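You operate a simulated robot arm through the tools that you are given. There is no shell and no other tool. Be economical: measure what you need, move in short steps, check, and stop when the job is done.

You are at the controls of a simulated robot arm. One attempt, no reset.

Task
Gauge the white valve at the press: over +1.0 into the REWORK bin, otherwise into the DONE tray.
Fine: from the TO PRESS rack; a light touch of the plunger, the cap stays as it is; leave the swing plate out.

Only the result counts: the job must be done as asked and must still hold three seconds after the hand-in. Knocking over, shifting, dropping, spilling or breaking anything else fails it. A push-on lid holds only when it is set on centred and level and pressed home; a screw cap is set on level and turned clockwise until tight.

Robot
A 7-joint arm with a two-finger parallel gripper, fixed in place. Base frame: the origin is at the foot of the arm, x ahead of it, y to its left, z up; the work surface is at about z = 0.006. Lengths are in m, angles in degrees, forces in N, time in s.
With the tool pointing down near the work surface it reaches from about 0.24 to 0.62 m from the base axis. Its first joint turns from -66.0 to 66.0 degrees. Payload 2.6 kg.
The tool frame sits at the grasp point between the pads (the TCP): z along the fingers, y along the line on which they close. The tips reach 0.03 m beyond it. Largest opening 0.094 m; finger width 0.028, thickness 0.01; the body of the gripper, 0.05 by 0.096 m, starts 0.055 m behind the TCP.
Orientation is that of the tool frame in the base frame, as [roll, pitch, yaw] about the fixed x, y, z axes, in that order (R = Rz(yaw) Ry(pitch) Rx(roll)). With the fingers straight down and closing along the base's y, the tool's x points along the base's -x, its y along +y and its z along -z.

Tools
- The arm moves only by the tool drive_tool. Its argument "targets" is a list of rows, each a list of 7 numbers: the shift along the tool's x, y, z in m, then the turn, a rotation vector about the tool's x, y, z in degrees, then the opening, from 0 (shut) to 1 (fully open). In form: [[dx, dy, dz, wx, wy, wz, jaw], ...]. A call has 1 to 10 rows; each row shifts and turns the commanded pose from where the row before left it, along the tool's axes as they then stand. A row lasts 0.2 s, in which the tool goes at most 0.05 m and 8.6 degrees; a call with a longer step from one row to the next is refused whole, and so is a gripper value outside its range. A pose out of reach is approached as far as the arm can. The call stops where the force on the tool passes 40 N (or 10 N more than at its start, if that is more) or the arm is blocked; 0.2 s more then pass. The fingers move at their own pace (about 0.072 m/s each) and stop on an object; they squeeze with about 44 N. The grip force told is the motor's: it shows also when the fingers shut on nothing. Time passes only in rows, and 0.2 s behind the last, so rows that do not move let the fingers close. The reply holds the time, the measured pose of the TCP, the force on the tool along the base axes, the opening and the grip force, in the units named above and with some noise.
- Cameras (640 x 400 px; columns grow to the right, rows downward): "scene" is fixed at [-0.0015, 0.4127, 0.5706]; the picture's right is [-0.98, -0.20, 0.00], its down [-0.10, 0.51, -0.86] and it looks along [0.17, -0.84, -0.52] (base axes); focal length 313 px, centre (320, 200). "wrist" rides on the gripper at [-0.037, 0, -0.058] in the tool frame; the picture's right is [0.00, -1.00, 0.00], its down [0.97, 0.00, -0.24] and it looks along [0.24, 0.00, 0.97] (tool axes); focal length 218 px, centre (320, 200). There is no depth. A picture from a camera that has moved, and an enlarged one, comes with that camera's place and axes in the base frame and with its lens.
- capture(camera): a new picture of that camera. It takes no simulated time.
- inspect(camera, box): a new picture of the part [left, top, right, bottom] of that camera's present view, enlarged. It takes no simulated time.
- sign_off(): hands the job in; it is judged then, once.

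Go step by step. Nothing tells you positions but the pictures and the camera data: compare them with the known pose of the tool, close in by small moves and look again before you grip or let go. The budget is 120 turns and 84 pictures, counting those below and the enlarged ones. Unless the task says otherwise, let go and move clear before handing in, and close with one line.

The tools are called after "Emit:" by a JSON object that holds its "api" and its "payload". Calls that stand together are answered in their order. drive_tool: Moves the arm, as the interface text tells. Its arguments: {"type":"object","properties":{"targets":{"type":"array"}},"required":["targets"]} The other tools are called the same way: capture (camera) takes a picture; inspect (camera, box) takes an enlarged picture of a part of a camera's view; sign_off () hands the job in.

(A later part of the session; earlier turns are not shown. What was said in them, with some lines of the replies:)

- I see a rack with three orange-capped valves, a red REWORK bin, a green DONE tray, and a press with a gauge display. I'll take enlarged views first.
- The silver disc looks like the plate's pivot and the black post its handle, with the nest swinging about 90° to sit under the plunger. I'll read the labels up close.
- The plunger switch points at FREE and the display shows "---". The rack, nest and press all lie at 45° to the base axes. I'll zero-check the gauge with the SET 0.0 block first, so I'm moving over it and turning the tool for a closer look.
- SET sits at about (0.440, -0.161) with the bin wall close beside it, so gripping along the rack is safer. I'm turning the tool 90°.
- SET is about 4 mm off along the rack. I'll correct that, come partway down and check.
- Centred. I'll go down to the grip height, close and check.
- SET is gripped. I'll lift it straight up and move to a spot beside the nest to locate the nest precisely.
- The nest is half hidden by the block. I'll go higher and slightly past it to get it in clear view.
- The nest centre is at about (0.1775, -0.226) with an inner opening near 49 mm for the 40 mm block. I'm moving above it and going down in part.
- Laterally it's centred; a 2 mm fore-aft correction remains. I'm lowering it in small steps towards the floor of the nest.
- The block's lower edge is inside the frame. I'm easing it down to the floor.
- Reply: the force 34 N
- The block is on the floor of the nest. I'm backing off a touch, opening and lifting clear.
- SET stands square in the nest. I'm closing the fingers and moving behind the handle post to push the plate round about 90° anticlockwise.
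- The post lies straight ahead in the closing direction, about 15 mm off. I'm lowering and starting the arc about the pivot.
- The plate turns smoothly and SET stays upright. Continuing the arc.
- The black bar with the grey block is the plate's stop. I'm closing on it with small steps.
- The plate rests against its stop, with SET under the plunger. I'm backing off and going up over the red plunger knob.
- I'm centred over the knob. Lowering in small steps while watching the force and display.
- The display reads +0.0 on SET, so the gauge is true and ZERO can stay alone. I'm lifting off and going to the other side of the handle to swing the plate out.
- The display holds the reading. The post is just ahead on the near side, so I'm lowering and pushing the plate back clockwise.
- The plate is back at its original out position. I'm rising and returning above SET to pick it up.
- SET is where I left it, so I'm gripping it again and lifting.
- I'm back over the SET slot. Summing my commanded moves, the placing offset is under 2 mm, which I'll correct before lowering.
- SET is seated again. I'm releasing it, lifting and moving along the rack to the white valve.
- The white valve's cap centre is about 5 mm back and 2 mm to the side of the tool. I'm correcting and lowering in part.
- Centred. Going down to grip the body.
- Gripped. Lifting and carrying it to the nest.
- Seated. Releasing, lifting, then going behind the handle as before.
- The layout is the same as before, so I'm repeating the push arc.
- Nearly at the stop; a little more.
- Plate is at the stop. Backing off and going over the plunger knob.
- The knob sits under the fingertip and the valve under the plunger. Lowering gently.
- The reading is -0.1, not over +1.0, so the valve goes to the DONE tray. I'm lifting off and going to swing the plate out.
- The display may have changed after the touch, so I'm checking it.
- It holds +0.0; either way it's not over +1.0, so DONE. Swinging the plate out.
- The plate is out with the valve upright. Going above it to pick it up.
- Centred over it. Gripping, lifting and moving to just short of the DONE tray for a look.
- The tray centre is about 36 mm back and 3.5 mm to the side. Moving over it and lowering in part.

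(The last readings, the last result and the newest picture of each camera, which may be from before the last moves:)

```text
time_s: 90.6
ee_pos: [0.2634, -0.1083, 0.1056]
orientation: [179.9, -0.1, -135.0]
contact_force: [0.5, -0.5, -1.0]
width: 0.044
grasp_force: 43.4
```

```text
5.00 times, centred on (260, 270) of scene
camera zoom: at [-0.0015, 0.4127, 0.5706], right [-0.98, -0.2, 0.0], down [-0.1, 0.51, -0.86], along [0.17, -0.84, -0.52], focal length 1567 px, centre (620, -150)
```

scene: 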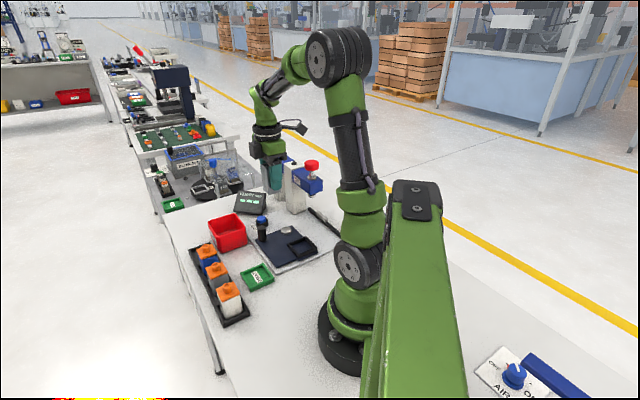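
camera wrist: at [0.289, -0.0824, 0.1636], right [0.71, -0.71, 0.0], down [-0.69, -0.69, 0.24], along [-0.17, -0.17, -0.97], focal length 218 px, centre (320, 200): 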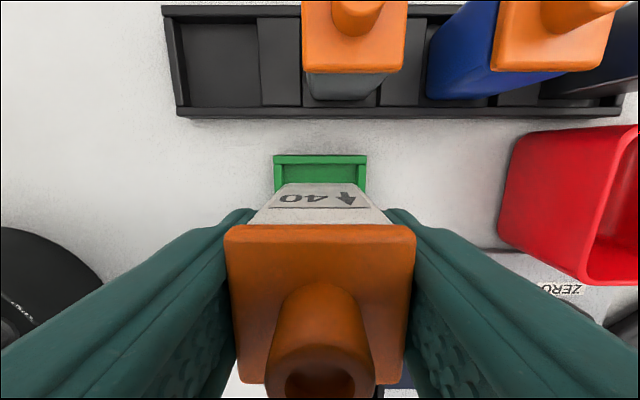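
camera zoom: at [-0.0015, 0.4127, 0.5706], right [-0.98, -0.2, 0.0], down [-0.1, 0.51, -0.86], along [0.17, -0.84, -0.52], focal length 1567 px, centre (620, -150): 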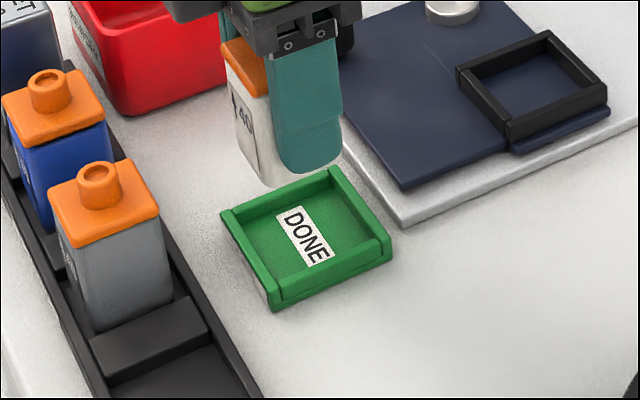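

Aligned. Lowering towards the tray floor.

Emit:
{"api": "drive_tool", "payload": {"targets": [[0.001, 0, 0.02, 0, 0, 0, 0.2], [0, 0, 0.018, 0, 0, 0, 0.2], [0, 0, 0.008, 0, 0, 0, 0.2], [0, 0, 0, 0, 0, 0, 0.2]]}}

Emit:
{"api": "inspect", "payload": {"camera": "scene", "box": [215, 230, 305, 310]}}

```text
time_s: 91.6
ee_pos: [0.2629, -0.1098, 0.0595]
orientation: [-180.0, 0.0, -135.1]
contact_force: [-0.1, 0.2, -1.6]
width: 0.0439
grasp_force: 43.9
```

```text
5.00 times, centred on (260, 270) of scene
camera zoom: at [-0.0015, 0.4127, 0.5706], right [-0.98, -0.2, 0.0], down [-0.1, 0.51, -0.86], along [0.17, -0.84, -0.52], focal length 1567 px, centre (620, -150)
```

zoom: 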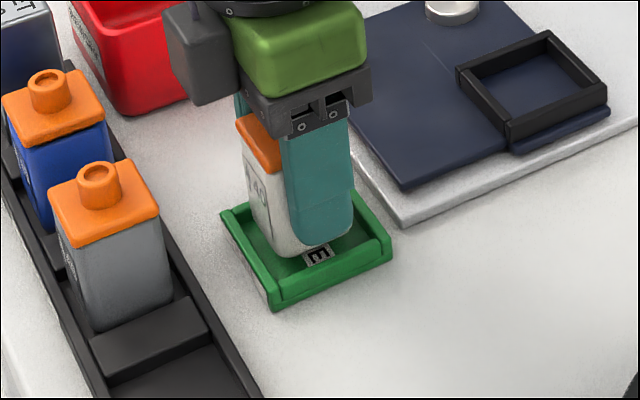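

Emit:
{"api": "drive_tool", "payload": {"targets": [[0, 0, 0.003, 0, 0, 0, 0.2], [0, 0, 0.002, 0, 0, 0, 0.2], [0, 0, 0, 0, 0, 0, 0.2]]}}

Emit:
{"api": "drive_tool", "payload": {"targets": [[0, 0, 0.0015, 0, 0, 0, 0.2], [0, 0, 0, 0, 0, 0, 0.2]]}}

Emit:
{"api": "drive_tool", "payload": {"targets": [[0, 0, 0.001, 0, 0, 0, 0.2], [0, 0, 0, 0, 0, 0, 0.2]]}}

```text
time_s: 92.4
ee_pos: [0.2615, -0.1097, 0.0549]
orientation: [-180.0, 0.0, -135.0]
contact_force: [0.2, -0.8, -0.3]
width: 0.0438
grasp_force: 43.8
```

```text
time_s: 93.0
ee_pos: [0.2624, -0.1092, 0.0521]
orientation: [179.9, -0.1, -135.1]
contact_force: [0.4, -0.8, -1.0]
width: 0.044
grasp_force: 44.2
```

```text
time_s: 93.6
ee_pos: [0.262, -0.1098, 0.0522]
orientation: [180.0, 0.1, -134.8]
contact_force: [0.2, 0.5, -1.5]
width: 0.0438
grasp_force: 43.8
```

Emit:
{"api": "drive_tool", "payload": {"targets": [[0, 0, 0.001, 0, 0, 0, 0.2], [0, 0, 0, 0, 0, 0, 0.2]]}}

Emit:
{"api": "inspect", "payload": {"camera": "scene", "box": [215, 230, 305, 310]}}

```text
time_s: 94.2
ee_pos: [0.262, -0.1102, 0.0506]
orientation: [-179.9, 0.0, -134.9]
contact_force: [-0.1, -0.8, -1.4]
width: 0.0438
grasp_force: 44.5
```

```text
5.00 times, centred on (260, 270) of scene
camera zoom: at [-0.0015, 0.4127, 0.5706], right [-0.98, -0.2, 0.0], down [-0.1, 0.51, -0.86], along [0.17, -0.84, -0.52], focal length 1567 px, centre (620, -150)
```

zoom: 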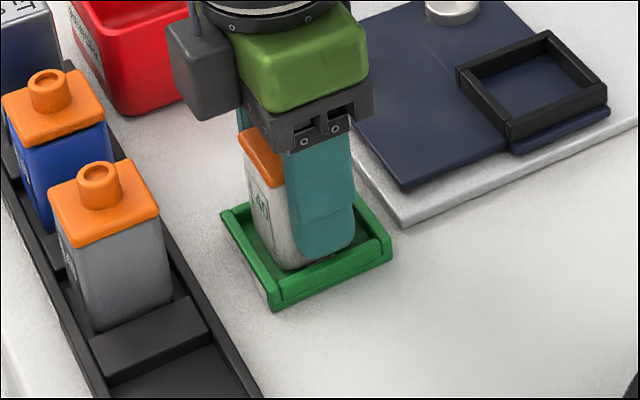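

Emit:
{"api": "drive_tool", "payload": {"targets": [[0, 0, 0.001, 0, 0, 0, 0.2], [0, 0, 0, 0, 0, 0, 0.2]]}}

Emit:
{"api": "drive_tool", "payload": {"targets": [[0, 0, 0.001, 0, 0, 0, 0.2], [0, 0, 0, 0, 0, 0, 0.2]]}}

```text
time_s: 94.8
ee_pos: [0.2615, -0.1097, 0.0511]
orientation: [180.0, 0.0, -135.0]
contact_force: [-5.2, 1.9, 19.6]
width: 0.0437
grasp_force: 43.8
```

```text
time_s: 95.2
ee_pos: [0.2633, -0.1096, 0.0491]
orientation: [-179.9, 0.1, -135.0]
contact_force: [-1.7, 0.7, 4.1]
width: 0.0438
grasp_force: 44.1
stopped in row 2: the force on the tool passed its limit (the readings are from after the stop); the commanded pose is now the measured one
```

It has touched the floor. Opening slightly and lifting straight up.

Emit:
{"api": "drive_tool", "payload": {"targets": [[0, 0, 0, 0, 0, 0, 0.55], [0, 0, 0, 0, 0, 0, 0.58], [0, 0, -0.01, 0, 0, 0, 0.58], [0, 0, -0.03, 0, 0, 0, 0.6], [0, 0, -0.045, 0, 0, 0, 0.6], [0, 0, -0.045, 0, 0, 0, 0.6], [0, 0, 0, 0, 0, 0, 0.6]]}}

Emit:
{"api": "capture", "payload": {"camera": "wrist"}}

Emit:
{"api": "inspect", "payload": {"camera": "scene", "box": [170, 160, 340, 330]}}

```text
time_s: 96.8
ee_pos: [0.2618, -0.1104, 0.1799]
orientation: [-179.9, 0.0, -135.0]
contact_force: [-0.8, 0.6, 0.0]
width: 0.0563
grasp_force: 0.1
```

```text
7 pictures are left
camera wrist: at [0.2888, -0.0847, 0.2386], right [0.71, -0.71, 0.0], down [-0.69, -0.69, 0.24], along [-0.17, -0.17, -0.97], focal length 218 px, centre (320, 200)
```

wrist: 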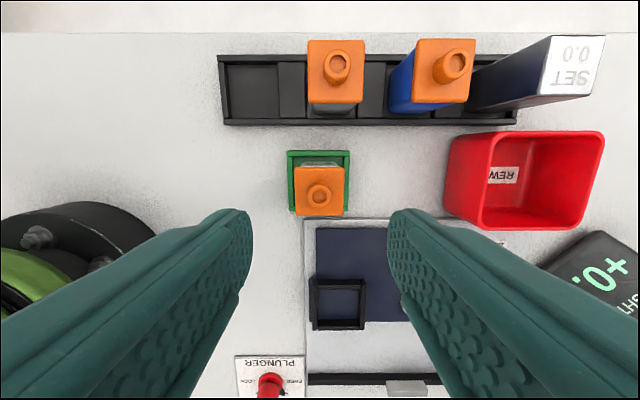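

```text
2.35 times, centred on (255, 245) of scene
camera zoom: at [-0.0015, 0.4127, 0.5706], right [-0.98, -0.2, 0.0], down [-0.1, 0.51, -0.86], along [0.17, -0.84, -0.52], focal length 737 px, centre (473, 94)
```

zoom: 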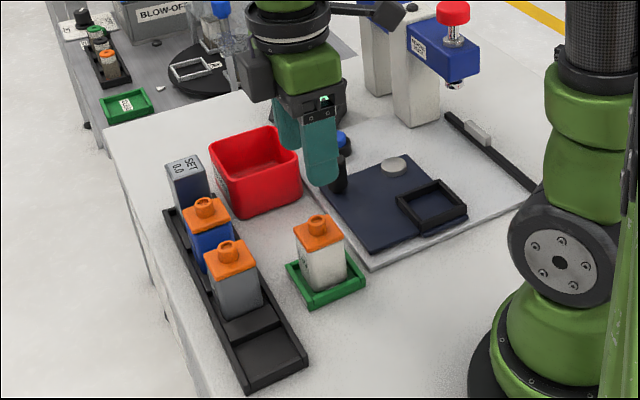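

The valve appears seated in the tray and everything else is in place. One close check before handing in.

Emit:
{"api": "inspect", "payload": {"camera": "scene", "box": [235, 235, 290, 290]}}

Emit:
{"api": "drive_tool", "payload": {"targets": [[0, 0, -0.04, 0, 0, 0, 0.6], [0, 0, 0, 0, 0, 0, 0.6]]}}

```text
7.27 times, centred on (262, 262) of scene
camera zoom: at [-0.0015, 0.4127, 0.5706], right [-0.98, -0.2, 0.0], down [-0.1, 0.51, -0.86], along [0.17, -0.84, -0.52], focal length 2279 px, centre (738, -254)
```

zoom: 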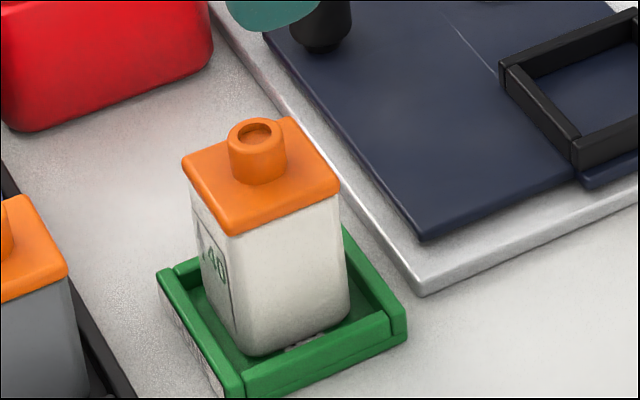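

```text
time_s: 97.4
ee_pos: [0.263, -0.1104, 0.2203]
orientation: [-179.9, 0.0, -135.0]
contact_force: [0.6, 0.4, -0.7]
width: 0.0566
grasp_force: 0.1
```

The valve stands upright in the DONE tray with its cap untouched, the plate is out, and the arm is clear. Handing in.

Emit:
{"api": "sign_off", "payload": {}}

```text
The job is handed in.
```

The white valve gauged -0.1 at the touch (the display held +0.0 afterwards), not over +1.0, so it's in the DONE tray with its cap untouched and the swing plate left out; I checked the gauge first with the SET 0.0 block (it read +0.0) and put the block back in the rack.
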